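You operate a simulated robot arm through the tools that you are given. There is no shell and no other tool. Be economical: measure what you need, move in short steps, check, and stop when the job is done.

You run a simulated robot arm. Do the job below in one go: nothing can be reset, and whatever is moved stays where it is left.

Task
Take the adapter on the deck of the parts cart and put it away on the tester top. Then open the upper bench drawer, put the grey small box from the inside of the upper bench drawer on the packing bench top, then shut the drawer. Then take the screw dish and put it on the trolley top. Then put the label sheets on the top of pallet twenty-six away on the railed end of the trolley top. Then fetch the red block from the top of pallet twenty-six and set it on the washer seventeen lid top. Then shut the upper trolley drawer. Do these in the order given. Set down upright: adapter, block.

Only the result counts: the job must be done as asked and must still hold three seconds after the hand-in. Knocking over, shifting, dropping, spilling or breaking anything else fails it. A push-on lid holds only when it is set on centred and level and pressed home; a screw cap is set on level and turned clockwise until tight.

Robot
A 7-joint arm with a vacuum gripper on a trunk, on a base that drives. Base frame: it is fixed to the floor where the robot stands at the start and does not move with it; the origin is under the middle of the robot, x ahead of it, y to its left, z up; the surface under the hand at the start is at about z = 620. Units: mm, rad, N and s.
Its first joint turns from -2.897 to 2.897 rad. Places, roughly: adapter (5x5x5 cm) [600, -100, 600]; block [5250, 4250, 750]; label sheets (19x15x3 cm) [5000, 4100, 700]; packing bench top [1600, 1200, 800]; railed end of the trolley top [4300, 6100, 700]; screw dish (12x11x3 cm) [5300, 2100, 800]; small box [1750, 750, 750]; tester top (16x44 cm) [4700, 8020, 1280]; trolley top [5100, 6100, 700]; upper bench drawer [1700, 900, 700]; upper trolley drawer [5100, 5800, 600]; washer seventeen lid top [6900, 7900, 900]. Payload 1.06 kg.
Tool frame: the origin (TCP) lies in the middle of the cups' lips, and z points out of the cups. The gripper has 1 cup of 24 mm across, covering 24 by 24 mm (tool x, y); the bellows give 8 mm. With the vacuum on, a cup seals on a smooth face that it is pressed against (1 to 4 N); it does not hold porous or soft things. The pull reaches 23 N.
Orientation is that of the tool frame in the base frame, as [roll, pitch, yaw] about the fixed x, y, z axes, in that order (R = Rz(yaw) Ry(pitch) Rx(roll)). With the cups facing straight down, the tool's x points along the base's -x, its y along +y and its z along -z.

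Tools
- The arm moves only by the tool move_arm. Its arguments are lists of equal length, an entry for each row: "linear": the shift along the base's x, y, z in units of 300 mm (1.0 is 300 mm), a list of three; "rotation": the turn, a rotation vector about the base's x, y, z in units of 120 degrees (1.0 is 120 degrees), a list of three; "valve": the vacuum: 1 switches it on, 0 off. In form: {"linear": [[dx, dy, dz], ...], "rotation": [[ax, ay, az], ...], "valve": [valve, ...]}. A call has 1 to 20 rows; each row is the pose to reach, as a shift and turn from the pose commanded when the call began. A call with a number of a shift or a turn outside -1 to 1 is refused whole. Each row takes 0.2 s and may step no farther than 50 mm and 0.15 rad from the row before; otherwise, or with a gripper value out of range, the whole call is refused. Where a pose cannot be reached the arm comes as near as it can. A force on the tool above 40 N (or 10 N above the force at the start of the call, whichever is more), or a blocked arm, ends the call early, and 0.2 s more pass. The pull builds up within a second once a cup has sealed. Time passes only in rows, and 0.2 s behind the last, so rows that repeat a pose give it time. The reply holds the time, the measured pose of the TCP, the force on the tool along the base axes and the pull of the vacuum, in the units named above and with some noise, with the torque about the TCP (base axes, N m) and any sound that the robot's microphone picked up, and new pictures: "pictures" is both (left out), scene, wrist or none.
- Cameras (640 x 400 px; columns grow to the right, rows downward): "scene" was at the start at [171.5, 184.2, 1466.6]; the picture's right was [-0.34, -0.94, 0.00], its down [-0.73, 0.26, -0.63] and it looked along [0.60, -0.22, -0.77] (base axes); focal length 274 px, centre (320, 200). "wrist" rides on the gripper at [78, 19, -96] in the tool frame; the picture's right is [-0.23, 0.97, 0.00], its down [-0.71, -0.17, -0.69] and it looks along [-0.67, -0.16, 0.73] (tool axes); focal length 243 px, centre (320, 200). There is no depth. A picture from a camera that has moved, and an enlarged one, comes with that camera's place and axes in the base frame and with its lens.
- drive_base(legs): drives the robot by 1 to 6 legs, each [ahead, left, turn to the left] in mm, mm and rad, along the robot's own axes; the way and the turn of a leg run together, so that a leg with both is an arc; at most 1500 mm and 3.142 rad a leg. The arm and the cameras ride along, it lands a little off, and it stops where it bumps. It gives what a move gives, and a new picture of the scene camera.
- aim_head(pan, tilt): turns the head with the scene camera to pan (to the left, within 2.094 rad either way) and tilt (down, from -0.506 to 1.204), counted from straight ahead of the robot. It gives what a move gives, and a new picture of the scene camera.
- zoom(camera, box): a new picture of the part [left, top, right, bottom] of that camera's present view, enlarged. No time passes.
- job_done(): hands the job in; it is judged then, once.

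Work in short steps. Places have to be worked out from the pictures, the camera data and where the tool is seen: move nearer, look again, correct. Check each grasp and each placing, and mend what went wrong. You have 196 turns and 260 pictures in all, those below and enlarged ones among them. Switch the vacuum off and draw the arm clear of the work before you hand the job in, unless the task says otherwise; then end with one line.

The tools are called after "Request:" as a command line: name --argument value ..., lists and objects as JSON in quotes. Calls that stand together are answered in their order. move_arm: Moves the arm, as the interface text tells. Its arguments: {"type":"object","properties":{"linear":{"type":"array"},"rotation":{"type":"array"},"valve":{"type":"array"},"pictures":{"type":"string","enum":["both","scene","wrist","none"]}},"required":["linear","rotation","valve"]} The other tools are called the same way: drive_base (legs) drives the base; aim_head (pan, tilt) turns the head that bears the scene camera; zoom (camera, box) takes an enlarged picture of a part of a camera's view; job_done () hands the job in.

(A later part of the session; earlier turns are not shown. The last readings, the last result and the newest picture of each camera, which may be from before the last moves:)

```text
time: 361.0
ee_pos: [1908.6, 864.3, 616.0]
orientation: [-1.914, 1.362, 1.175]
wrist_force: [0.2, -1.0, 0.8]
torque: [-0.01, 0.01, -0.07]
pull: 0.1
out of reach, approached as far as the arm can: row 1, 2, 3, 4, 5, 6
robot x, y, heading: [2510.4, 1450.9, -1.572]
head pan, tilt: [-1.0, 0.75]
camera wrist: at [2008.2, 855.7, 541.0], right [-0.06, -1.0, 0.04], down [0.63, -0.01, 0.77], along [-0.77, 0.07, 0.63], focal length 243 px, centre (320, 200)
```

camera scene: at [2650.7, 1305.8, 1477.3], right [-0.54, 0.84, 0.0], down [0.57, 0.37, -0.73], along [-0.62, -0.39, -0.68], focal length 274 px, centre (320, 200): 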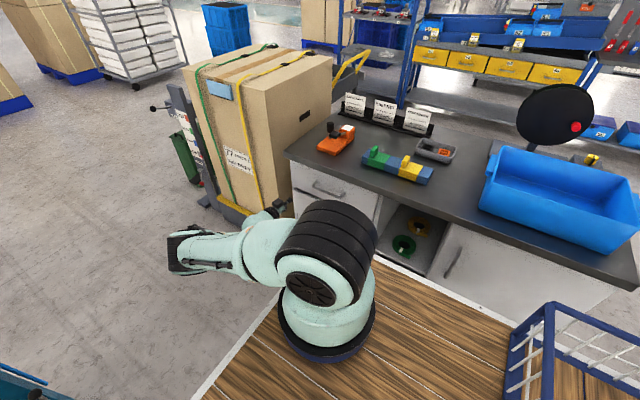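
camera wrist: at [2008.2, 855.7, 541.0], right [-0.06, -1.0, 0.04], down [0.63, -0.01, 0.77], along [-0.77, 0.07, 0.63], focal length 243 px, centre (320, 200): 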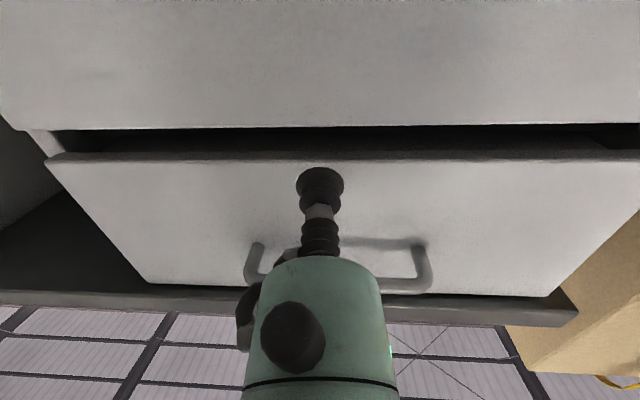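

The reported shift is relative to the commanded pose, which had run ahead. I correct toward (1905, 850, 665), level.

Request:
move_arm --linear '[[0.03, -0.12, 0.045], [0.06, -0.25, 0.09], [0.07, -0.37, 0.133], [0.07, -0.37, 0.133], [0.07, -0.37, 0.133]]' --rotation '[[0, -0.01, -0.01], [0, -0.02, -0.03], [0, -0.03, -0.04], [0, -0.03, -0.04], [0, -0.03, -0.04]]' --valve '[0, 0, 0, 0, 0]' --pictures "wrist"

```text
time: 362.2
ee_pos: [1920.8, 738.3, 706.1]
orientation: [-2.729, 1.484, 0.333]
wrist_force: [0.3, 0.6, 0.5]
torque: [-0.04, -0.02, 0.01]
pull: 0.1
robot x, y, heading: [2510.2, 1450.3, -1.571]
head pan, tilt: [-1.0, 0.75]
camera wrist: at [2020.5, 713.1, 634.4], right [-0.1, -0.97, 0.2], down [0.64, 0.09, 0.77], along [-0.77, 0.2, 0.61], focal length 243 px, centre (320, 200)
```

wrist: 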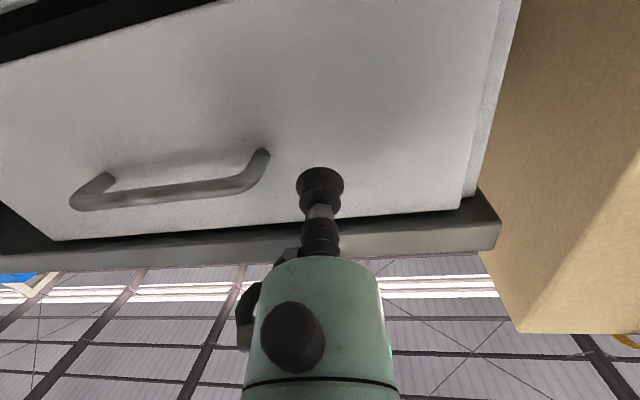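

The TCP is at (1921, 738, 706), beside the handle on the flat front. I level the tool and approach with vacuum on.

Request:
move_arm --linear '[[0, 0, 0], [0, 0, 0], [-0.05, 0, 0], [-0.09, 0, 0]]' --rotation '[[0, 0.02, 0.02], [0, 0.038, 0.039], [0, 0.038, 0.039], [0, 0.038, 0.039]]' --valve '[0, 0, 1, 1]' --pictures "wrist"

```text
time: 363.2
ee_pos: [1895.0, 738.7, 706.8]
orientation: [-1.575, 1.539, 1.567]
wrist_force: [-0.4, 1.2, -0.1]
torque: [0.0, -0.04, 0.0]
pull: 0.1
robot x, y, heading: [2509.0, 1451.0, -1.569]
head pan, tilt: [-1.0, 0.75]
camera wrist: at [1989.4, 722.4, 627.0], right [0.0, -0.98, 0.2], down [0.69, 0.15, 0.71], along [-0.73, 0.14, 0.67], focal length 243 px, centre (320, 200)
```

wrist: 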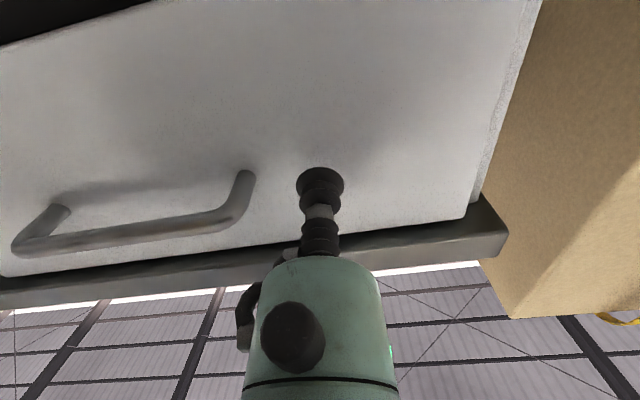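

The tool is perfectly level now. I advance gently until it touches.

Request:
move_arm --linear '[[-0.03, 0, 0], [-0.05, 0, 0], [-0.065, 0, 0], [-0.08, 0, 0], [-0.09, 0, 0], [-0.1, 0, 0]]' --rotation '[[0, 0, 0], [0, 0, 0], [0, 0, 0], [0, 0, 0], [0, 0, 0], [0, 0, 0]]' --valve '[1, 1, 1, 1, 1, 1]' --pictures "wrist"

```text
time: 364.6
ee_pos: [1864.9, 739.3, 707.9]
orientation: [-1.568, 1.538, 1.57]
wrist_force: [17.7, 10.3, 5.7]
torque: [0.21, -0.04, 0.07]
pull: 23.0
robot x, y, heading: [2512.5, 1451.2, -1.571]
head pan, tilt: [-1.0, 0.75]
camera wrist: at [1960.1, 722.7, 627.9], right [0.0, -0.98, 0.2], down [0.69, 0.15, 0.71], along [-0.73, 0.14, 0.67], focal length 243 px, centre (320, 200)
```

wrist: 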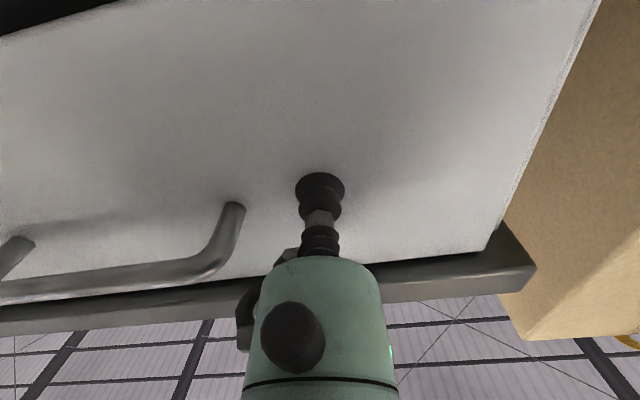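

Sealed with pull 23. I pull the drawer out slowly.

Request:
move_arm --linear '[[0.04, 0, 0], [0.09, 0, 0], [0.15, 0, 0], [0.22, 0, 0], [0.3, 0, 0], [0.38, 0, 0], [0.46, 0, 0], [0.54, 0, 0], [0.6, 0, 0]]' --rotation '[[0, 0, 0], [0, 0, 0], [0, 0, 0], [0, 0, 0], [0, 0, 0], [0, 0, 0], [0, 0, 0], [0, 0, 0], [0, 0, 0]]' --valve '[1, 1, 1, 1, 1, 1, 1, 1, 1]' --pictures "scene"

```text
time: 366.6
ee_pos: [2043.9, 738.2, 707.6]
orientation: [-1.524, 1.54, 1.617]
wrist_force: [-1.0, -2.1, 4.3]
torque: [0.09, -0.04, 0.0]
pull: 23.1
robot x, y, heading: [2513.2, 1453.8, -1.571]
head pan, tilt: [-1.0, 0.75]
camera scene: at [2649.8, 1305.5, 1477.3], right [-0.54, 0.84, 0.0], down [0.57, 0.37, -0.73], along [-0.62, -0.39, -0.68], focal length 274 px, centre (320, 200)
```

scene: 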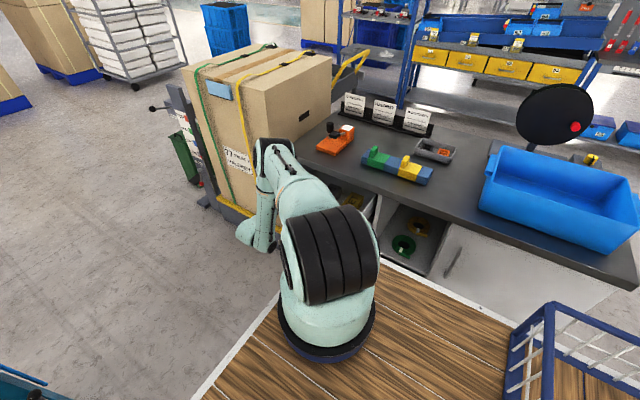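

Moved about 180 mm. I pull a bit more, then release, back off and rise.

Request:
move_arm --linear '[[0.06, 0, 0], [0.12, 0, 0], [0.18, 0, 0], [0.18, 0, 0], [0.18, 0, 0], [0.18, 0, 0], [0.18, 0, 0], [0.22, 0, 0], [0.28, 0, 0.02], [0.34, 0, 0.05]]' --rotation '[[0, 0, 0], [0, 0, 0], [0, 0, 0], [0, 0, 0], [0, 0, 0], [0, 0, 0], [0, 0, 0], [0, 0, 0], [0, 0, 0], [0, 0, 0]]' --valve '[1, 1, 1, 0, 0, 0, 0, 0, 0, 0]' --pictures "both"

```text
time: 368.8
ee_pos: [2145.8, 738.7, 721.3]
orientation: [-1.638, 1.537, 1.503]
wrist_force: [0.5, 0.2, 0.7]
torque: [0.02, -0.01, -0.02]
pull: 0.0
robot x, y, heading: [2506.1, 1453.2, -1.575]
head pan, tilt: [-1.0, 0.75]
camera scene: at [2649.5, 1305.4, 1477.3], right [-0.54, 0.84, 0.0], down [0.57, 0.37, -0.73], along [-0.62, -0.39, -0.68], focal length 274 px, centre (320, 200)
camera wrist: at [2240.9, 721.9, 641.7], right [0.0, -0.98, 0.2], down [0.68, 0.15, 0.72], along [-0.73, 0.14, 0.67], focal length 243 px, centre (320, 200)
```

scene: 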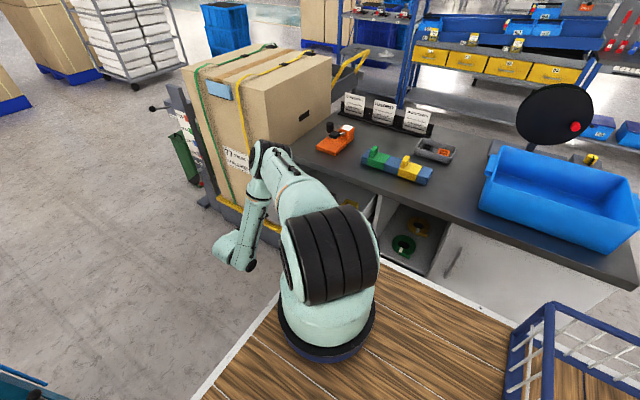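
wrist: 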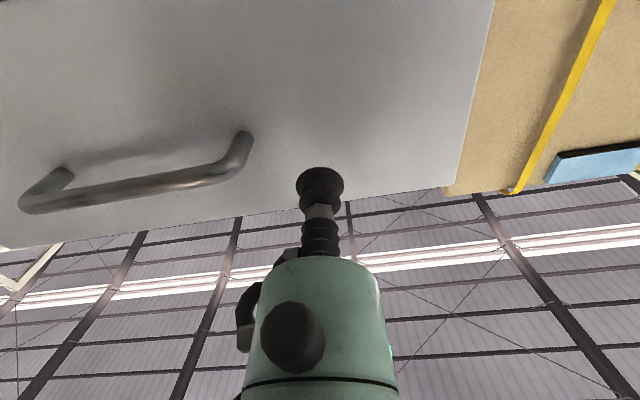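

Released; the drawer is open about 235 mm. I lift straight up, then untilt to tool-down for looking in.

Request:
move_arm --linear '[[0.05, 0, 0.12], [0.05, 0, 0.26], [0.05, 0, 0.4], [0.05, 0, 0.54], [0.05, 0, 0.68], [0.05, 0, 0.82], [0.05, 0, 0.95]]' --rotation '[[0, 0, 0], [0, 0, 0], [0, 0, 0], [0, 0, 0], [0, 0, 0], [0, 0, 0], [0, 0, 0]]' --valve '[0, 0, 0, 0, 0, 0, 0]' --pictures "none"

Request:
move_arm --linear '[[0, 0.02, 0.03], [0, 0.04, 0.06], [0, 0.06, 0.09], [0, 0.08, 0.12], [0, 0.1, 0.15], [0, 0.12, 0.18], [0, 0.14, 0.18], [0, 0.16, 0.18], [0, 0.18, 0.18], [0, 0.2, 0.18], [0, 0.2, 0.18]]' --rotation '[[0, -0.068, 0], [0, -0.136, 0], [0, -0.204, 0], [0, -0.272, 0], [0, -0.34, 0], [0, -0.408, 0], [0, -0.476, 0], [0, -0.544, 0], [0, -0.612, 0], [0, -0.68, 0], [0, -0.745, 0]]' --valve '[0, 0, 0, 0, 0, 0, 0, 0, 0, 0, 0]' --pictures "both"

```text
time: 370.4
ee_pos: [2160.7, 739.2, 1007.6]
orientation: [-1.561, 1.537, 1.579]
wrist_force: [-0.1, -0.8, -0.8]
torque: [-0.01, -0.02, -0.04]
pull: 0.1
out of reach, approached as far as the arm can: row 1, 2, 3, 4, 5
robot x, y, heading: [2511.2, 1453.6, -1.572]
head pan, tilt: [-1.0, 0.75]
```

```text
time: 372.8
ee_pos: [2161.1, 798.3, 1061.8]
orientation: [3.141, 0.01, 0.034]
wrist_force: [0.0, -0.5, 0.3]
torque: [0.02, 0.03, -0.02]
pull: 0.1
robot x, y, heading: [2510.9, 1451.2, -1.575]
head pan, tilt: [-1.0, 0.75]
camera scene: at [2650.0, 1305.6, 1477.3], right [-0.54, 0.84, 0.0], down [0.57, 0.37, -0.73], along [-0.62, -0.39, -0.68], focal length 274 px, centre (320, 200)
camera wrist: at [2241.2, 782.2, 1155.7], right [-0.2, -0.98, 0.0], down [-0.71, 0.15, 0.69], along [-0.68, 0.14, -0.72], focal length 243 px, centre (320, 200)
```

scene: 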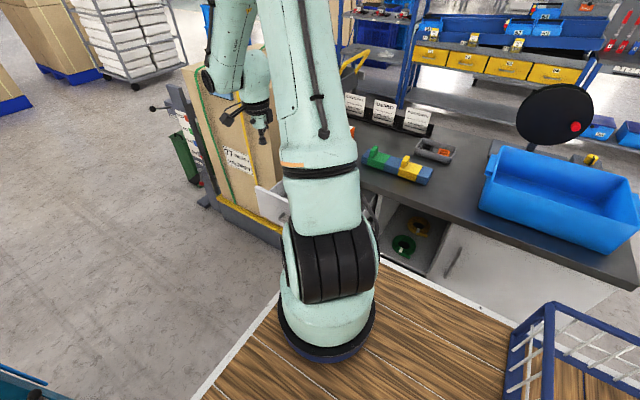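
wrist: 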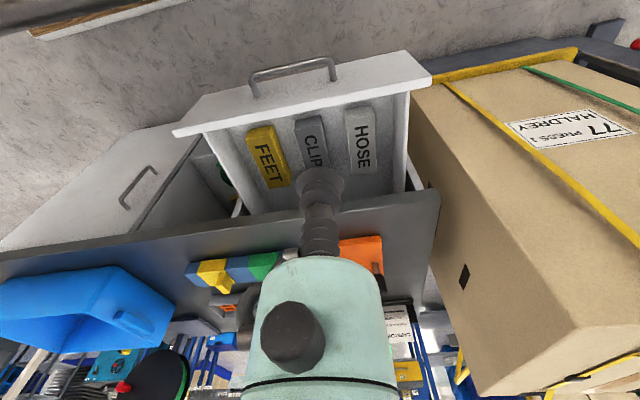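

The drawer shows three boxes: yellow FEET, grey CLIP and light HOSE. I zoom to tell which is the grey one.

Request:
zoom --camera "wrist" --box '[220, 80, 420, 205]'

```text
3.20 times, centred on (320, 142) of wrist
camera zoom: at [2241.2, 782.2, 1155.7], right [-0.2, -0.98, 0.0], down [-0.71, 0.15, 0.69], along [-0.68, 0.14, -0.72], focal length 776 px, centre (320, 384)
```

zoom: 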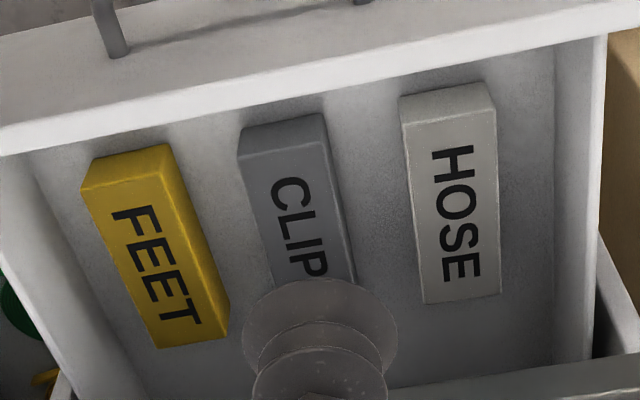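

CLIP is clearly the grey one; HOSE is off-white. I move over CLIP, at about (1980, 848), and descend partway for a closer look.

Request:
move_arm --linear '[[-0.12, 0.03, -0.05], [-0.24, 0.07, -0.1], [-0.36, 0.11, -0.15], [-0.48, 0.15, -0.2], [-0.6, 0.17, -0.25], [-0.6, 0.17, -0.38], [-0.6, 0.17, -0.5]]' --rotation '[[0, 0, -0.016], [0, 0, -0.016], [0, 0, -0.016], [0, 0, -0.016], [0, 0, -0.016], [0, 0, -0.016], [0, 0, -0.016]]' --valve '[0, 0, 0, 0, 0, 0, 0]' --pictures "wrist"

```text
time: 374.4
ee_pos: [1981.6, 850.5, 910.3]
orientation: [-3.141, 0.012, -0.001]
wrist_force: [-0.2, 0.4, -0.3]
torque: [-0.01, -0.01, 0.0]
pull: 0.0
robot x, y, heading: [2507.0, 1450.9, -1.57]
head pan, tilt: [-1.0, 0.75]
camera wrist: at [2059.7, 831.3, 1005.1], right [-0.24, -0.97, 0.0], down [-0.7, 0.17, 0.69], along [-0.67, 0.16, -0.72], focal length 243 px, centre (320, 200)
```

wrist: 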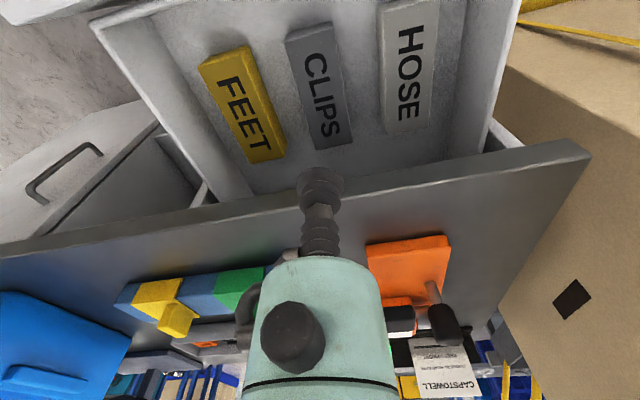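

CLIPS top is at z of about 688, x from 1870 to 2011, centre (1945, 854). I descend onto it.

Request:
move_arm --linear '[[-0.05, 0.01, -0.15], [-0.1, 0.013, -0.3], [-0.1, 0.013, -0.45], [-0.1, 0.013, -0.6], [-0.1, 0.013, -0.68]]' --rotation '[[0, -0.005, 0], [0, -0.005, 0], [0, -0.005, 0], [0, -0.005, 0], [0, -0.005, 0]]' --valve '[0, 0, 0, 0, 1]' --pictures "wrist"

```text
time: 375.6
ee_pos: [1951.2, 854.8, 707.0]
orientation: [-3.141, -0.001, -0.002]
wrist_force: [-0.2, -0.1, -0.5]
torque: [-0.02, 0.01, -0.01]
pull: 0.0
robot x, y, heading: [2510.6, 1451.1, -1.572]
head pan, tilt: [-1.0, 0.75]
camera wrist: at [2029.7, 835.7, 801.1], right [-0.24, -0.97, 0.0], down [-0.71, 0.17, 0.69], along [-0.67, 0.16, -0.73], focal length 243 px, centre (320, 200)
```

wrist: 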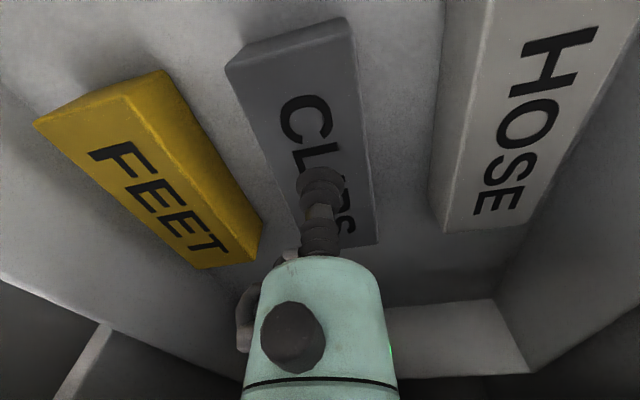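

Lined up on CLIPS. I descend slowly to contact with the vacuum on.

Request:
move_arm --linear '[[0, 0, -0.03], [0, 0, -0.05], [0, 0, -0.065], [0, 0, -0.08], [0, 0, -0.09], [0, 0, -0.09]]' --rotation '[[0, 0, 0], [0, 0, 0], [0, 0, 0], [0, 0, 0], [0, 0, 0], [0, 0, 0]]' --valve '[1, 1, 1, 1, 1, 1]' --pictures "none"

```text
time: 377.0
ee_pos: [1950.3, 853.3, 680.7]
orientation: [3.142, 0.001, -0.002]
wrist_force: [-0.6, -0.8, 15.4]
torque: [0.01, 0.03, -0.07]
pull: 22.6
robot x, y, heading: [2510.6, 1450.1, -1.571]
head pan, tilt: [-1.0, 0.75]
```

Sealed. I lift a little, shift +x clear of the bench edge, then go up.

Request:
move_arm --linear '[[0, 0, 0.04], [0.0, 0, 0.1], [0.08, 0, 0.12], [0.15, 0, 0.14], [0.16, 0, 0.24], [0.17, 0, 0.36], [0.2, 0, 0.5], [0.22, 0, 0.65], [0.22, 0, 0.8]]' --rotation '[[0, 0, 0], [0, 0, 0], [0, 0, 0], [0, 0, 0], [0, 0, 0], [0, 0, 0], [0, 0, 0], [0, 0, 0], [0, 0, 0]]' --valve '[1, 1, 1, 1, 1, 1, 1, 1, 1]' --pictures "both"

```text
time: 379.0
ee_pos: [2015.1, 854.0, 921.2]
orientation: [-3.139, 0.0, -0.001]
wrist_force: [0.0, 0.5, -1.3]
torque: [0.0, -0.02, -0.01]
pull: 23.4
robot x, y, heading: [2507.0, 1448.3, -1.571]
head pan, tilt: [-1.0, 0.75]
camera scene: at [2649.3, 1305.1, 1477.3], right [-0.54, 0.84, 0.0], down [0.57, 0.37, -0.73], along [-0.62, -0.39, -0.68], focal length 274 px, centre (320, 200)
camera wrist: at [2094.3, 834.6, 1015.7], right [-0.24, -0.97, 0.0], down [-0.71, 0.17, 0.69], along [-0.67, 0.16, -0.73], focal length 243 px, centre (320, 200)
```

scene: 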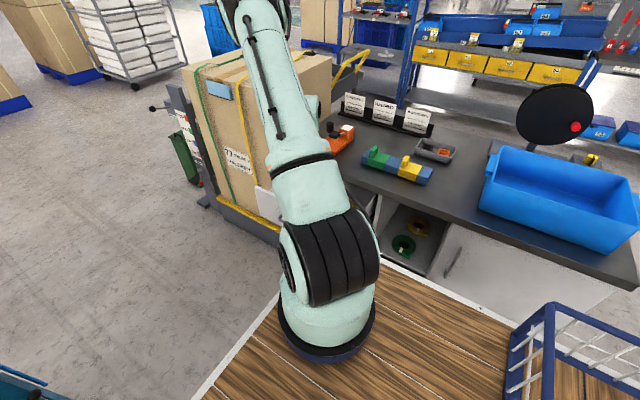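
wrist: 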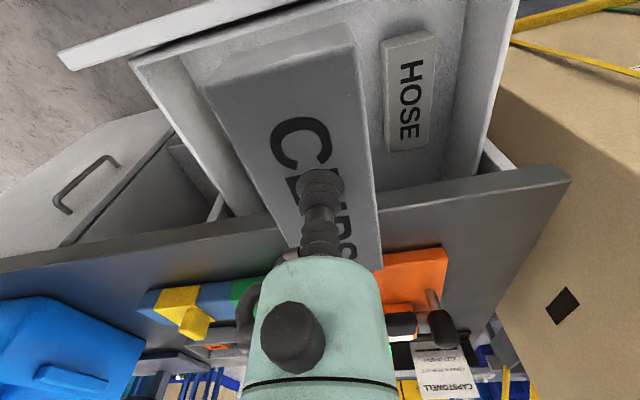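

Holding CLIPS. The bench has a free gap between the blue organiser (y<1245) and the bin (y>1430), so I target (1750, 1335). First I move along +y outside the bench edge.

Request:
move_arm --linear '[[0, 0.14, 0.1], [0, 0.28, 0.2], [0, 0.44, 0.2], [0, 0.6, 0.2], [0, 0.76, 0.2], [0, 0.9, 0.2], [0, 1.0, 0.2]]' --rotation '[[0, 0, 0], [0, 0, 0], [0, 0, 0], [0, 0, 0], [0, 0, 0], [0, 0, 0], [0, 0, 0]]' --valve '[1, 1, 1, 1, 1, 1, 1]' --pictures "none"

Request:
move_arm --linear '[[-0.1, 0.1, 0], [-0.2, 0.2, 0], [-0.3, 0.3, 0], [-0.4, 0.4, 0], [-0.5, 0.5, 0], [-0.6, 0.58, 0]]' --rotation '[[0, 0, 0], [0, 0, 0], [0, 0, 0], [0, 0, 0], [0, 0, 0], [0, 0, 0]]' --valve '[1, 1, 1, 1, 1, 1]' --pictures "both"

```text
refused: row 1 steps farther than a row can; nothing moved
```

```text
time: 380.4
ee_pos: [1837.5, 1028.3, 919.7]
orientation: [-3.139, 0.001, -0.001]
wrist_force: [7.8, 2.1, 2.3]
torque: [-0.01, -0.04, 0.06]
pull: 22.5
robot x, y, heading: [2511.2, 1450.6, -1.573]
head pan, tilt: [-1.0, 0.75]
camera scene: at [2650.4, 1305.6, 1477.3], right [-0.54, 0.84, 0.0], down [0.57, 0.37, -0.73], along [-0.62, -0.39, -0.68], focal length 274 px, centre (320, 200)
camera wrist: at [1915.2, 1009.5, 1015.5], right [-0.24, -0.97, 0.0], down [-0.71, 0.17, 0.69], along [-0.67, 0.16, -0.73], focal length 243 px, centre (320, 200)
```

scene: 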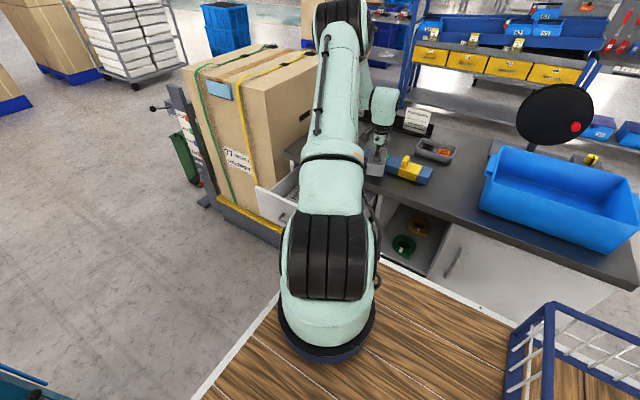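
wrist: 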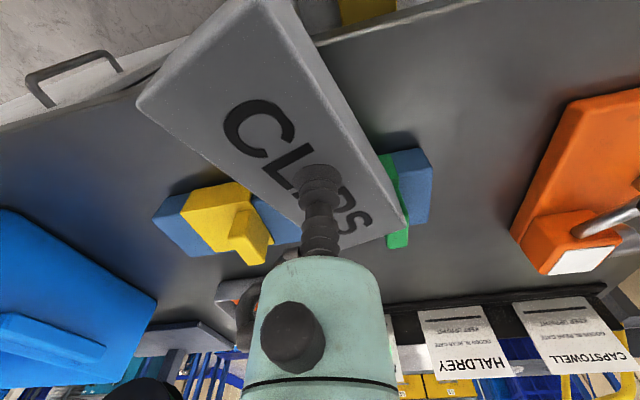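

The first call was refused and the second ran, so the box may be touching the organiser (7.8 N). I raise and back off immediately.

Request:
move_arm --linear '[[0.02, 0, 0.03], [0.06, -0.02, 0.1], [0.1, 0, 0.22], [0.15, 0, 0.35]]' --rotation '[[0, 0, 0], [0, 0, 0], [0, 0, 0], [0, 0, 0]]' --valve '[1, 1, 1, 1]' --pictures "both"

Request:
zoom --camera "scene" --box '[280, 90, 480, 215]'

```text
time: 381.4
ee_pos: [1881.5, 1027.6, 1024.9]
orientation: [-3.14, 0.0, -0.004]
wrist_force: [-0.2, -0.6, -1.8]
torque: [0.05, -0.07, 0.02]
pull: 22.6
robot x, y, heading: [2507.1, 1452.7, -1.573]
head pan, tilt: [-1.0, 0.75]
camera scene: at [2649.1, 1305.2, 1477.4], right [-0.54, 0.84, 0.0], down [0.57, 0.37, -0.73], along [-0.62, -0.39, -0.68], focal length 274 px, centre (320, 200)
camera wrist: at [1959.8, 1009.6, 1120.4], right [-0.24, -0.97, 0.0], down [-0.71, 0.17, 0.69], along [-0.67, 0.16, -0.73], focal length 243 px, centre (320, 200)
```

scene: 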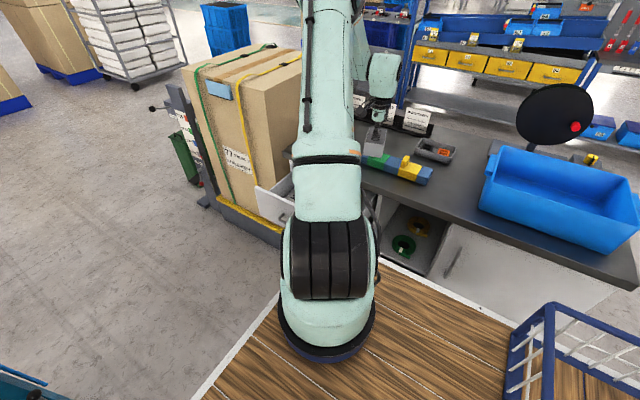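
wrist: 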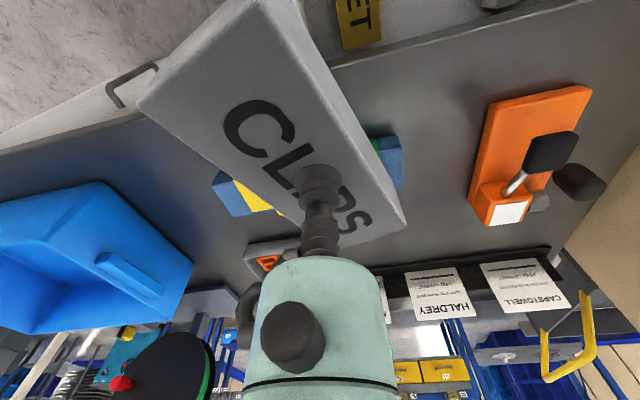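

```text
3.20 times, centred on (380, 152) of scene
camera zoom: at [2649.1, 1305.2, 1477.4], right [-0.54, 0.84, 0.0], down [0.57, 0.37, -0.73], along [-0.62, -0.39, -0.68], focal length 876 px, centre (128, 352)
```

zoom: 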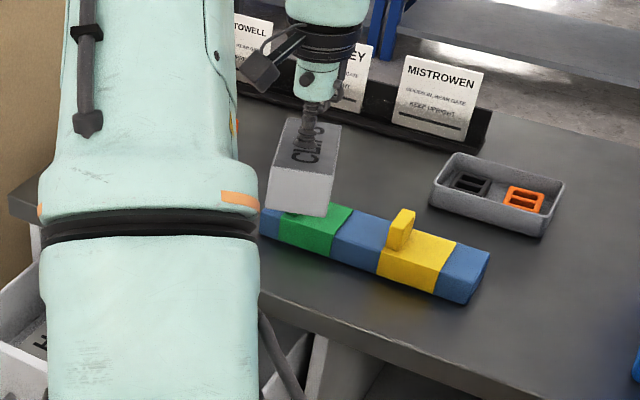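

The organiser looks unmoved. I move at safe height to y 1335, then x 1750.

Request:
move_arm --linear '[[0, 0.15, 0], [0, 0.3, 0], [0, 0.45, 0], [0, 0.6, 0], [-0.02, 0.75, 0], [-0.1, 0.87, 0], [-0.2, 0.97, 0], [-0.32, 1.0, 0], [-0.42, 1.0, 0]]' --rotation '[[0, 0, 0], [0, 0, 0], [0, 0, 0], [0, 0, 0], [0, 0, 0], [0, 0, 0], [0, 0, 0], [0, 0, 0], [0, 0, 0]]' --valve '[1, 1, 1, 1, 1, 1, 1, 1, 1]' --pictures "both"

```text
time: 383.4
ee_pos: [1756.4, 1326.1, 1025.1]
orientation: [-3.14, 0.001, -0.002]
wrist_force: [0.0, 0.0, -0.3]
torque: [-0.02, -0.04, -0.01]
pull: 22.9
robot x, y, heading: [2514.0, 1449.0, -1.572]
head pan, tilt: [-1.0, 0.75]
camera scene: at [2649.8, 1305.5, 1477.3], right [-0.54, 0.84, 0.0], down [0.57, 0.37, -0.73], along [-0.62, -0.39, -0.68], focal length 274 px, centre (320, 200)
camera wrist: at [1833.4, 1308.0, 1120.0], right [-0.24, -0.97, 0.0], down [-0.71, 0.17, 0.69], along [-0.67, 0.16, -0.73], focal length 243 px, centre (320, 200)
```

scene: 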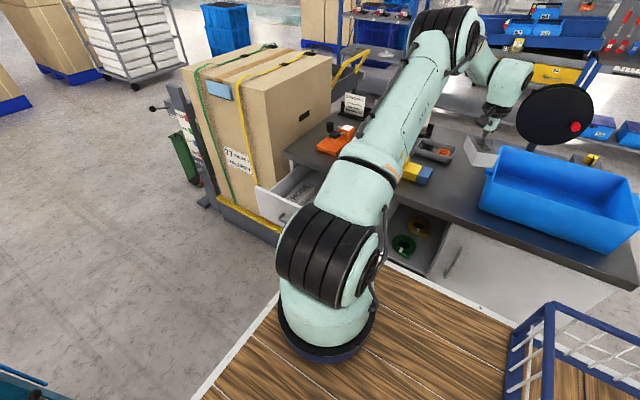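
wrist: 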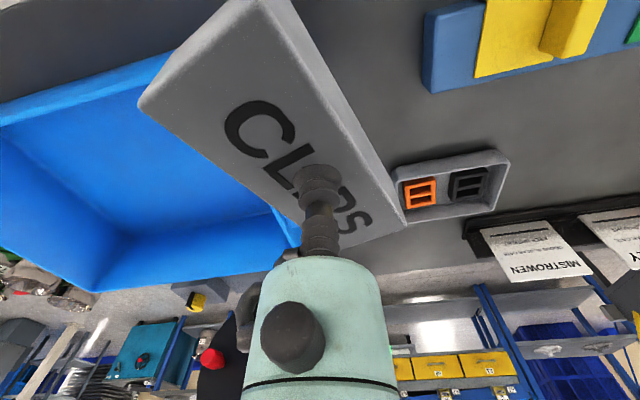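

The box is yawed about 15°, so I rotate it back and centre at y 1315 in the gap (organiser end 1220, bin 1410). Then I lower to z 880.

Request:
move_arm --linear '[[0, -0.02, 0], [0, -0.035, 0], [0, -0.035, -0.16], [0, -0.035, -0.32], [0, -0.035, -0.47]]' --rotation '[[0, 0, -0.065], [0, 0, -0.125], [0, 0, -0.125], [0, 0, -0.125], [0, 0, -0.125]]' --valve '[1, 1, 1, 1, 1]' --pictures "wrist"

```text
time: 384.6
ee_pos: [1757.0, 1316.4, 884.5]
orientation: [-3.141, 0.002, -0.263]
wrist_force: [-0.3, 0.5, -1.1]
torque: [-0.02, -0.06, -0.02]
pull: 23.0
robot x, y, heading: [2510.4, 1451.3, -1.575]
head pan, tilt: [-1.0, 0.75]
camera wrist: at [1827.1, 1278.2, 980.0], right [-0.48, -0.88, 0.0], down [-0.64, 0.35, 0.69], along [-0.6, 0.33, -0.73], focal length 243 px, centre (320, 200)
```

wrist: 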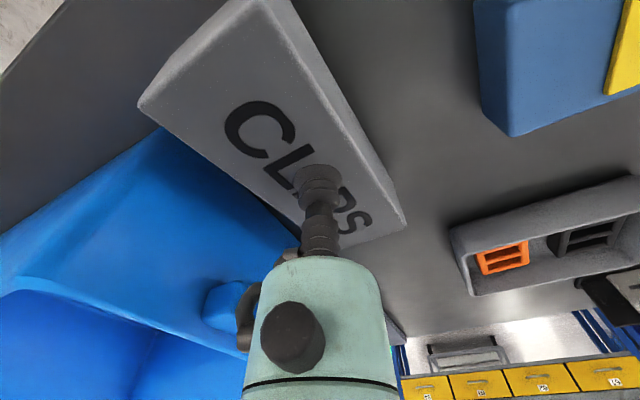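

There is more room on the organiser side, so I shift -15 mm in y and descend slowly to contact.

Request:
move_arm --linear '[[0, -0.05, -0.02], [0, -0.05, -0.06], [0, -0.05, -0.09], [0, -0.05, -0.115], [0, -0.05, -0.135], [0, -0.05, -0.15]]' --rotation '[[0, 0, 0], [0, 0, 0], [0, 0, 0], [0, 0, 0], [0, 0, 0], [0, 0, 0]]' --valve '[1, 1, 1, 1, 1, 1]' --pictures "wrist"

```text
time: 385.6
ee_pos: [1754.1, 1302.4, 857.4]
orientation: [-3.14, 0.008, -0.263]
wrist_force: [-2.3, 0.9, 11.7]
torque: [-0.05, 0.08, -0.06]
pull: 22.5
robot x, y, heading: [2513.1, 1454.6, -1.576]
head pan, tilt: [-1.0, 0.75]
stopped in row 5: the force on the tool passed its limit at 49 N (the readings are from after the stop); the commanded pose is now the measured one
camera wrist: at [1824.9, 1264.0, 950.8], right [-0.48, -0.88, 0.0], down [-0.63, 0.35, 0.69], along [-0.61, 0.33, -0.72], focal length 243 px, centre (320, 200)
```

wrist: 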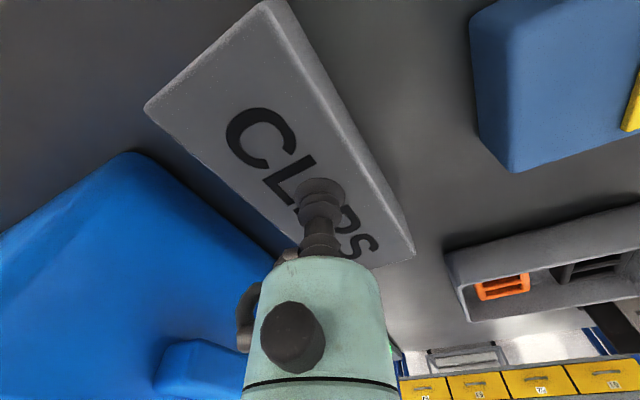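

In contact with the bench top. I release and lift straight up.

Request:
move_arm --linear '[[0, 0, 0.005], [0, 0, 0.005], [0, 0, 0.005], [0, 0, 0.005], [0, 0, 0.015], [0, 0, 0.05], [0, 0, 0.15], [0, 0, 0.3], [0, 0, 0.45], [0, 0, 0.6]]' --rotation '[[0, 0, 0], [0, 0, 0], [0, 0, 0], [0, 0, 0], [0, 0, 0], [0, 0, 0], [0, 0, 0], [0, 0, 0], [0, 0, 0], [0, 0, 0]]' --valve '[0, 0, 0, 0, 0, 0, 0, 0, 0, 0]' --pictures "wrist"

```text
time: 387.8
ee_pos: [1754.0, 1303.2, 1034.0]
orientation: [-3.14, 0.003, -0.263]
wrist_force: [-0.7, 0.0, -0.3]
torque: [0.04, -0.02, -0.03]
pull: 0.0
robot x, y, heading: [2509.7, 1455.5, -1.573]
head pan, tilt: [-1.0, 0.75]
camera wrist: at [1825.2, 1264.0, 1128.8], right [-0.48, -0.88, 0.0], down [-0.64, 0.35, 0.69], along [-0.6, 0.33, -0.73], focal length 243 px, centre (320, 200)
```

wrist: 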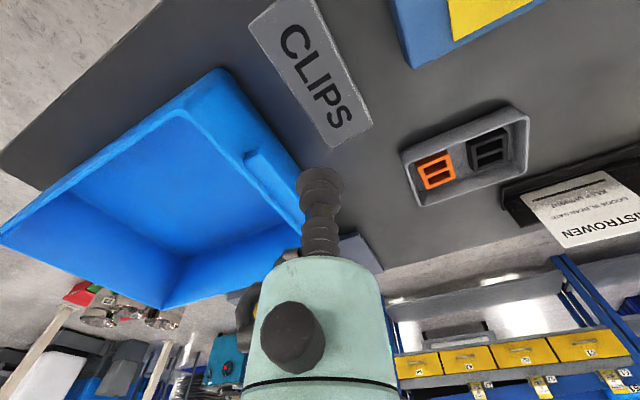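

CLIPS rests safely on the bench top. Next I return to the drawer to shut it, moving back over the open drawer side.

Request:
move_arm --linear '[[0.1, -0.12, 0.01], [0.2, -0.24, 0.02], [0.3, -0.36, 0.03], [0.4, -0.48, 0.04], [0.5, -0.6, 0.05], [0.6, -0.72, 0.06], [0.7, -0.84, 0.07], [0.8, -0.96, 0.08]]' --rotation '[[0, 0, 0.03], [0, 0, 0.06], [0, 0, 0.09], [0, 0, 0.125], [0, 0, 0.125], [0, 0, 0.125], [0, 0, 0.125], [0, 0, 0.125]]' --valve '[0, 0, 0, 0, 0, 0, 0, 0]' --pictures "none"

Request:
move_arm --linear '[[0.1, -0.12, 0], [0.2, -0.24, 0], [0.3, -0.36, 0], [0.4, -0.48, 0], [0.5, -0.6, 0], [0.6, -0.7, 0]]' --rotation '[[0, 0, 0], [0, 0, 0], [0, 0, 0], [0, 0, 0], [0, 0, 0], [0, 0, 0]]' --valve '[0, 0, 0, 0, 0, 0]' --pictures "none"

Request:
move_arm --linear '[[0, 0, -0.03], [0, 0, -0.06], [0, -0.02, -0.09], [0, -0.04, -0.12], [0, -0.06, -0.15], [0, -0.08, -0.18], [0, -0.1, -0.18], [0, -0.12, -0.18], [0, -0.14, -0.18], [0, -0.16, -0.18], [0, -0.18, -0.18]]' --rotation '[[0, 0.068, 0], [0, 0.136, 0], [0, 0.204, 0], [0, 0.272, 0], [0, 0.34, 0], [0, 0.408, 0], [0, 0.476, 0], [0, 0.544, 0], [0, 0.612, 0], [0, 0.68, 0], [0, 0.742, 0]]' --valve '[0, 0, 0, 0, 0, 0, 0, 0, 0, 0, 0]' --pictures "scene"

```text
time: 389.6
ee_pos: [1994.5, 1015.3, 1058.0]
orientation: [-3.139, 0.004, -0.004]
wrist_force: [-1.1, -0.4, 0.1]
torque: [-0.03, -0.03, -0.01]
pull: 0.1
robot x, y, heading: [2511.3, 1450.7, -1.571]
head pan, tilt: [-1.0, 0.75]
```

```text
time: 391.0
ee_pos: [2173.5, 803.5, 1057.6]
orientation: [-3.141, 0.005, -0.001]
wrist_force: [0.0, 1.1, 0.2]
torque: [-0.03, -0.03, 0.0]
pull: 0.1
robot x, y, heading: [2506.3, 1447.1, -1.57]
head pan, tilt: [-1.0, 0.75]
```

```text
time: 393.4
ee_pos: [2174.6, 751.2, 1005.9]
orientation: [2.901, 1.563, -0.24]
wrist_force: [0.3, 0.0, 0.8]
torque: [0.04, 0.01, -0.02]
pull: 0.0
robot x, y, heading: [2509.5, 1448.9, -1.571]
head pan, tilt: [-1.0, 0.75]
camera scene: at [2649.9, 1305.5, 1477.3], right [-0.54, 0.84, 0.0], down [0.57, 0.37, -0.73], along [-0.62, -0.39, -0.68], focal length 274 px, centre (320, 200)
```

scene: 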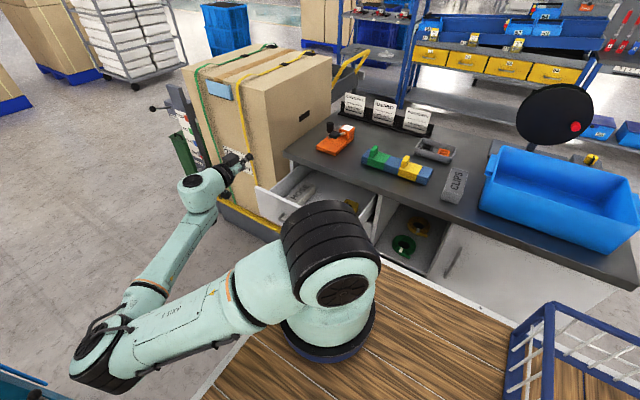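

The scene is clear. I descend in front of the open drawer at x of about 2165.

Request:
move_arm --linear '[[0, -0.01, -0.14], [0, -0.02, -0.28], [0, -0.03, -0.42], [0, -0.04, -0.56], [0, -0.04, -0.7], [0, -0.04, -0.84], [0, -0.04, -0.98]]' --rotation '[[0, 0, 0], [0, 0, 0], [0, 0, 0], [0, 0, 0], [0, 0, 0], [0, 0, 0], [0, 0, 0]]' --valve '[0, 0, 0, 0, 0, 0, 0]' --pictures "wrist"

```text
time: 395.0
ee_pos: [2176.7, 738.7, 711.6]
orientation: [2.992, 1.558, -0.15]
wrist_force: [0.0, 0.7, -0.2]
torque: [-0.03, 0.04, -0.01]
pull: 0.0
robot x, y, heading: [2511.7, 1449.0, -1.574]
head pan, tilt: [-1.0, 0.75]
camera wrist: at [2272.5, 719.5, 633.8], right [0.0, -0.97, 0.24], down [0.68, 0.17, 0.72], along [-0.74, 0.16, 0.66], focal length 243 px, centre (320, 200)
```

wrist: 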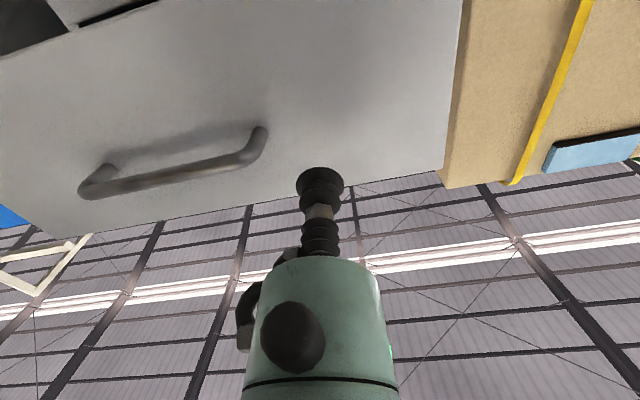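

Positioned beside the handle. I push the drawer in.

Request:
move_arm --linear '[[-0.1, 0, -0.01], [-0.2, 0, -0.02], [-0.27, 0, -0.02], [-0.33, 0, -0.02], [-0.4, 0, -0.02], [-0.48, 0, -0.02], [-0.56, 0, -0.02], [-0.64, 0, -0.02], [-0.72, 0, -0.02], [-0.8, 0, -0.02]]' --rotation '[[0, 0, 0], [0, 0, 0], [0, 0, 0], [0, 0, 0], [0, 0, 0], [0, 0, 0], [0, 0, 0], [0, 0, 0], [0, 0, 0], [0, 0, 0]]' --valve '[0, 0, 0, 0, 0, 0, 0, 0, 0, 0]' --pictures "wrist"

```text
time: 397.2
ee_pos: [1932.8, 711.2, 706.4]
orientation: [-2.646, 1.557, 0.484]
wrist_force: [-0.6, 0.1, 0.7]
torque: [-0.02, -0.06, -0.01]
pull: 0.1
out of reach, approached as far as the arm can: row 3, 4, 5, 6, 7, 8, 9, 10
robot x, y, heading: [2510.5, 1452.2, -1.575]
head pan, tilt: [-1.0, 0.75]
camera wrist: at [2028.6, 691.4, 628.1], right [-0.02, -0.97, 0.23], down [0.68, 0.16, 0.72], along [-0.73, 0.17, 0.66], focal length 243 px, centre (320, 200)
```

wrist: 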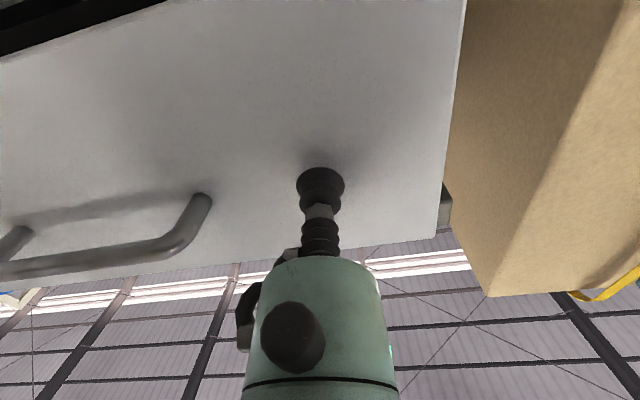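

It is moving in. I continue until it closes.

Request:
move_arm --linear '[[-0.06, 0.02, 0], [-0.12, 0.04, 0], [-0.17, 0.06, 0], [-0.2, 0.07, 0], [-0.225, 0.07, 0], [-0.245, 0.07, 0], [-0.26, 0.07, 0]]' --rotation '[[0, 0, 0], [0, 0, 0], [0, 0, 0], [0, 0, 0], [0, 0, 0], [0, 0, 0], [0, 0, 0]]' --valve '[0, 0, 0, 0, 0, 0, 0]' --pictures "wrist"

```text
time: 398.6
ee_pos: [1860.9, 722.4, 703.3]
orientation: [-2.995, 1.557, 0.147]
wrist_force: [17.0, 3.3, 3.2]
torque: [0.07, -0.09, 0.13]
pull: 0.1
out of reach, approached as far as the arm can: row 1, 2, 3, 4, 5, 6, 7
robot x, y, heading: [2510.4, 1447.8, -1.572]
head pan, tilt: [-1.0, 0.75]
stopped in row 7: the force on the tool passed its limit at 47 N (the readings are from after the stop); the commanded pose is now the measured one
camera wrist: at [1956.7, 703.2, 624.8], right [0.0, -0.97, 0.23], down [0.68, 0.17, 0.72], along [-0.74, 0.16, 0.66], focal length 243 px, centre (320, 200)
```

wrist: 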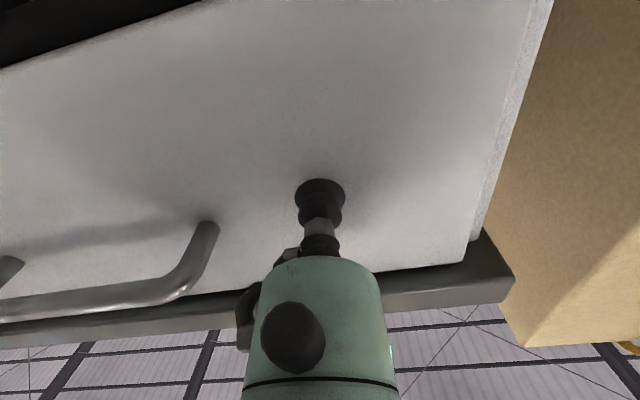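

Shut against its stop. I back off, rise and untilt.

Request:
move_arm --linear '[[0.05, 0, 0], [0.15, 0, 0], [0.3, 0, 0], [0.45, 0, 0], [0.6, 0.02, 0.05], [0.75, 0.04, 0.1], [0.9, 0.06, 0.15], [1.0, 0.08, 0.25], [1.0, 0.08, 0.4], [1.0, 0.08, 0.55], [1.0, 0.08, 0.7], [1.0, 0.08, 0.85], [1.0, 0.08, 1.0]]' --rotation '[[0, 0, 0], [0, 0, 0], [0, 0, 0], [0, 0, 0], [0, 0, 0], [0, 0, 0], [0, 0, 0], [0, 0, 0], [0, 0, 0], [0, 0, 0], [0, 0, 0], [0, 0, 0], [0, 0, 0]]' --valve '[0, 0, 0, 0, 0, 0, 0, 0, 0, 0, 0, 0, 0]' --pictures "none"

Request:
move_arm --linear '[[0, 0.02, 0.04], [0, 0.04, 0.08], [0, 0.06, 0.12], [0, 0.08, 0.16], [0, 0.1, 0.2], [0, 0.12, 0.25], [0, 0.14, 0.3], [0, 0.16, 0.35], [0, 0.18, 0.4], [0, 0.2, 0.45], [0, 0.2, 0.5]]' --rotation '[[0, -0.068, 0], [0, -0.136, 0], [0, -0.204, 0], [0, -0.272, 0], [0, -0.34, 0], [0, -0.408, 0], [0, -0.476, 0], [0, -0.544, 0], [0, -0.612, 0], [0, -0.68, 0], [0, -0.745, 0]]' --valve '[0, 0, 0, 0, 0, 0, 0, 0, 0, 0, 0]' --pictures "both"

```text
time: 401.4
ee_pos: [2159.1, 747.3, 1002.8]
orientation: [-2.967, 1.559, 0.173]
wrist_force: [-0.3, -0.5, 0.6]
torque: [0.02, 0.0, -0.01]
pull: 0.1
out of reach, approached as far as the arm can: row 2, 3, 4, 5
robot x, y, heading: [2511.9, 1452.7, -1.574]
head pan, tilt: [-1.0, 0.75]
```

```text
time: 403.9
ee_pos: [2159.5, 805.7, 1152.5]
orientation: [-3.139, -0.005, 0.004]
wrist_force: [0.0, -0.3, 0.4]
torque: [-0.01, 0.0, -0.02]
pull: 0.0
robot x, y, heading: [2509.1, 1451.5, -1.575]
head pan, tilt: [-1.0, 0.75]
camera scene: at [2650.6, 1305.5, 1477.3], right [-0.54, 0.84, 0.0], down [0.57, 0.37, -0.73], along [-0.62, -0.39, -0.68], focal length 274 px, centre (320, 200)
camera wrist: at [2237.6, 787.3, 1248.3], right [-0.23, -0.97, 0.0], down [-0.71, 0.17, 0.68], along [-0.66, 0.16, -0.73], focal length 243 px, centre (320, 200)
```

scene: 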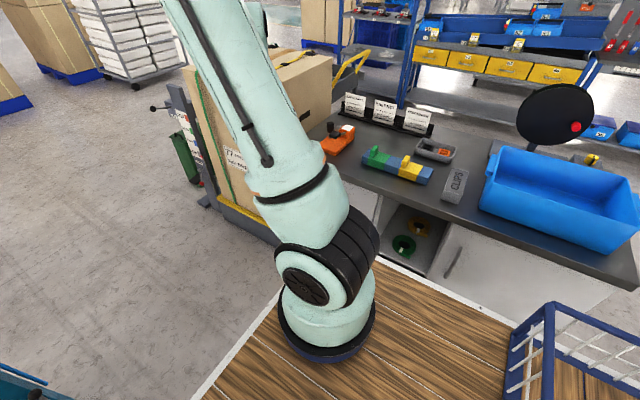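
wrist: 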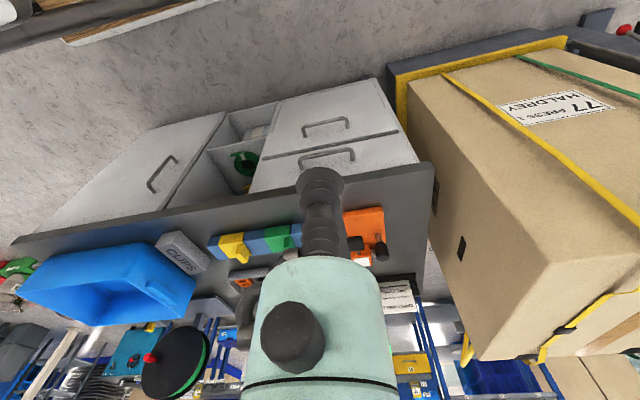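

The drawer is shut and CLIPS is in place. I return the arm to the travel pose.

Request:
move_arm --linear '[[0.1, 0.0, 0.06], [0.2, 0.01, 0.12], [0.3, 0.02, 0.18], [0.4, 0.04, 0.24], [0.5, 0.06, 0.3], [0.6, 0.08, 0.36], [0.7, 0.1, 0.42], [0.8, 0.12, 0.48]]' --rotation '[[0, 0, 0.066], [0, 0, 0.132], [0, 0, 0.2], [0, 0, 0.266], [0, 0, 0.33], [0, 0, 0.4], [0, 0, 0.466], [0, 0, 0.53]]' --valve '[0, 0, 0, 0, 0, 0, 0, 0]' --pictures "none"

Request:
move_arm --linear '[[0.1, 0.06, 0.03], [0.2, 0.13, 0.06], [0.3, 0.2, 0.09], [0.37, 0.26, 0.12]]' --rotation '[[0, 0, 0.055], [0, 0, 0.11], [0, 0, 0.165], [0, 0, 0.218]]' --valve '[0, 0, 0, 0]' --pictures "none"

Request:
aim_head --pan 0.0 --tilt 0.5

Request:
drive_base --legs '[[1400, 0, 0], [1350, 0, 0], [0, 900, 0], [0, 930, 0]]'

```text
time: 405.6
ee_pos: [2399.6, 841.4, 1296.7]
orientation: [-3.139, -0.001, 1.113]
wrist_force: [0.3, 0.0, 0.8]
torque: [-0.01, -0.05, 0.02]
pull: 0.1
robot x, y, heading: [2512.5, 1450.7, -1.572]
head pan, tilt: [-1.0, 0.75]
```

```text
time: 406.6
ee_pos: [2510.9, 920.0, 1331.2]
orientation: [-3.139, -0.001, 1.568]
wrist_force: [-0.1, -0.2, 0.2]
torque: [-0.04, 0.01, 0.01]
pull: 0.1
robot x, y, heading: [2512.5, 1450.1, -1.574]
head pan, tilt: [-1.0, 0.75]
```

```text
time: 407.9
ee_pos: [2509.4, 919.9, 1332.6]
orientation: [3.141, -0.001, 1.567]
wrist_force: [-0.8, -0.5, -1.0]
torque: [-0.04, 0.03, 0.02]
pull: 0.1
robot x, y, heading: [2510.6, 1448.5, -1.57]
head pan, tilt: [0.0, 0.499]
camera scene: at [2719.9, 1259.4, 1499.3], right [-1.0, 0.0, 0.0], down [0.0, 0.48, -0.88], along [0.0, -0.88, -0.48], focal length 274 px, centre (320, 200)
```

scene: 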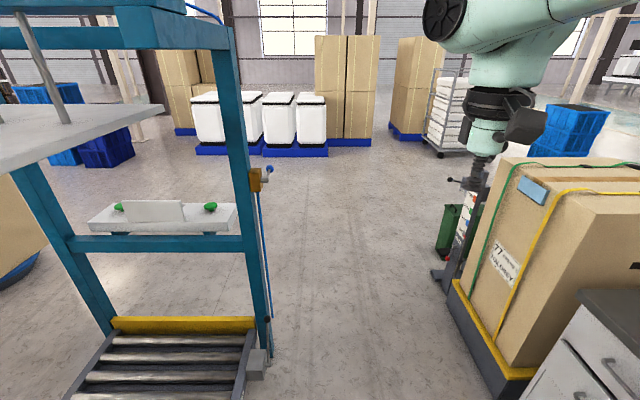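

```text
time: 430.1
ee_pos: [4346.7, -1824.7, 1332.3]
orientation: [-3.14, -0.002, 1.578]
wrist_force: [-0.5, -0.8, 0.7]
torque: [0.0, 0.01, 0.02]
pull: 0.1
robot x, y, heading: [4347.2, -1294.8, -1.562]
head pan, tilt: [0.0, 0.499]
camera scene: at [4553.3, -1482.5, 1499.3], right [-1.0, -0.01, 0.0], down [0.0, 0.48, -0.88], along [0.01, -0.88, -0.48], focal length 274 px, centre (320, 200)
```

scene: 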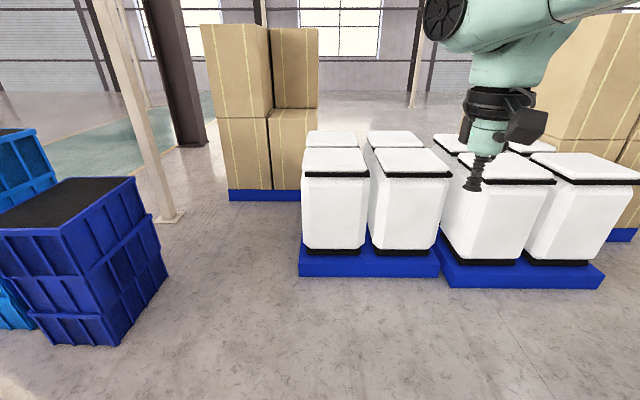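

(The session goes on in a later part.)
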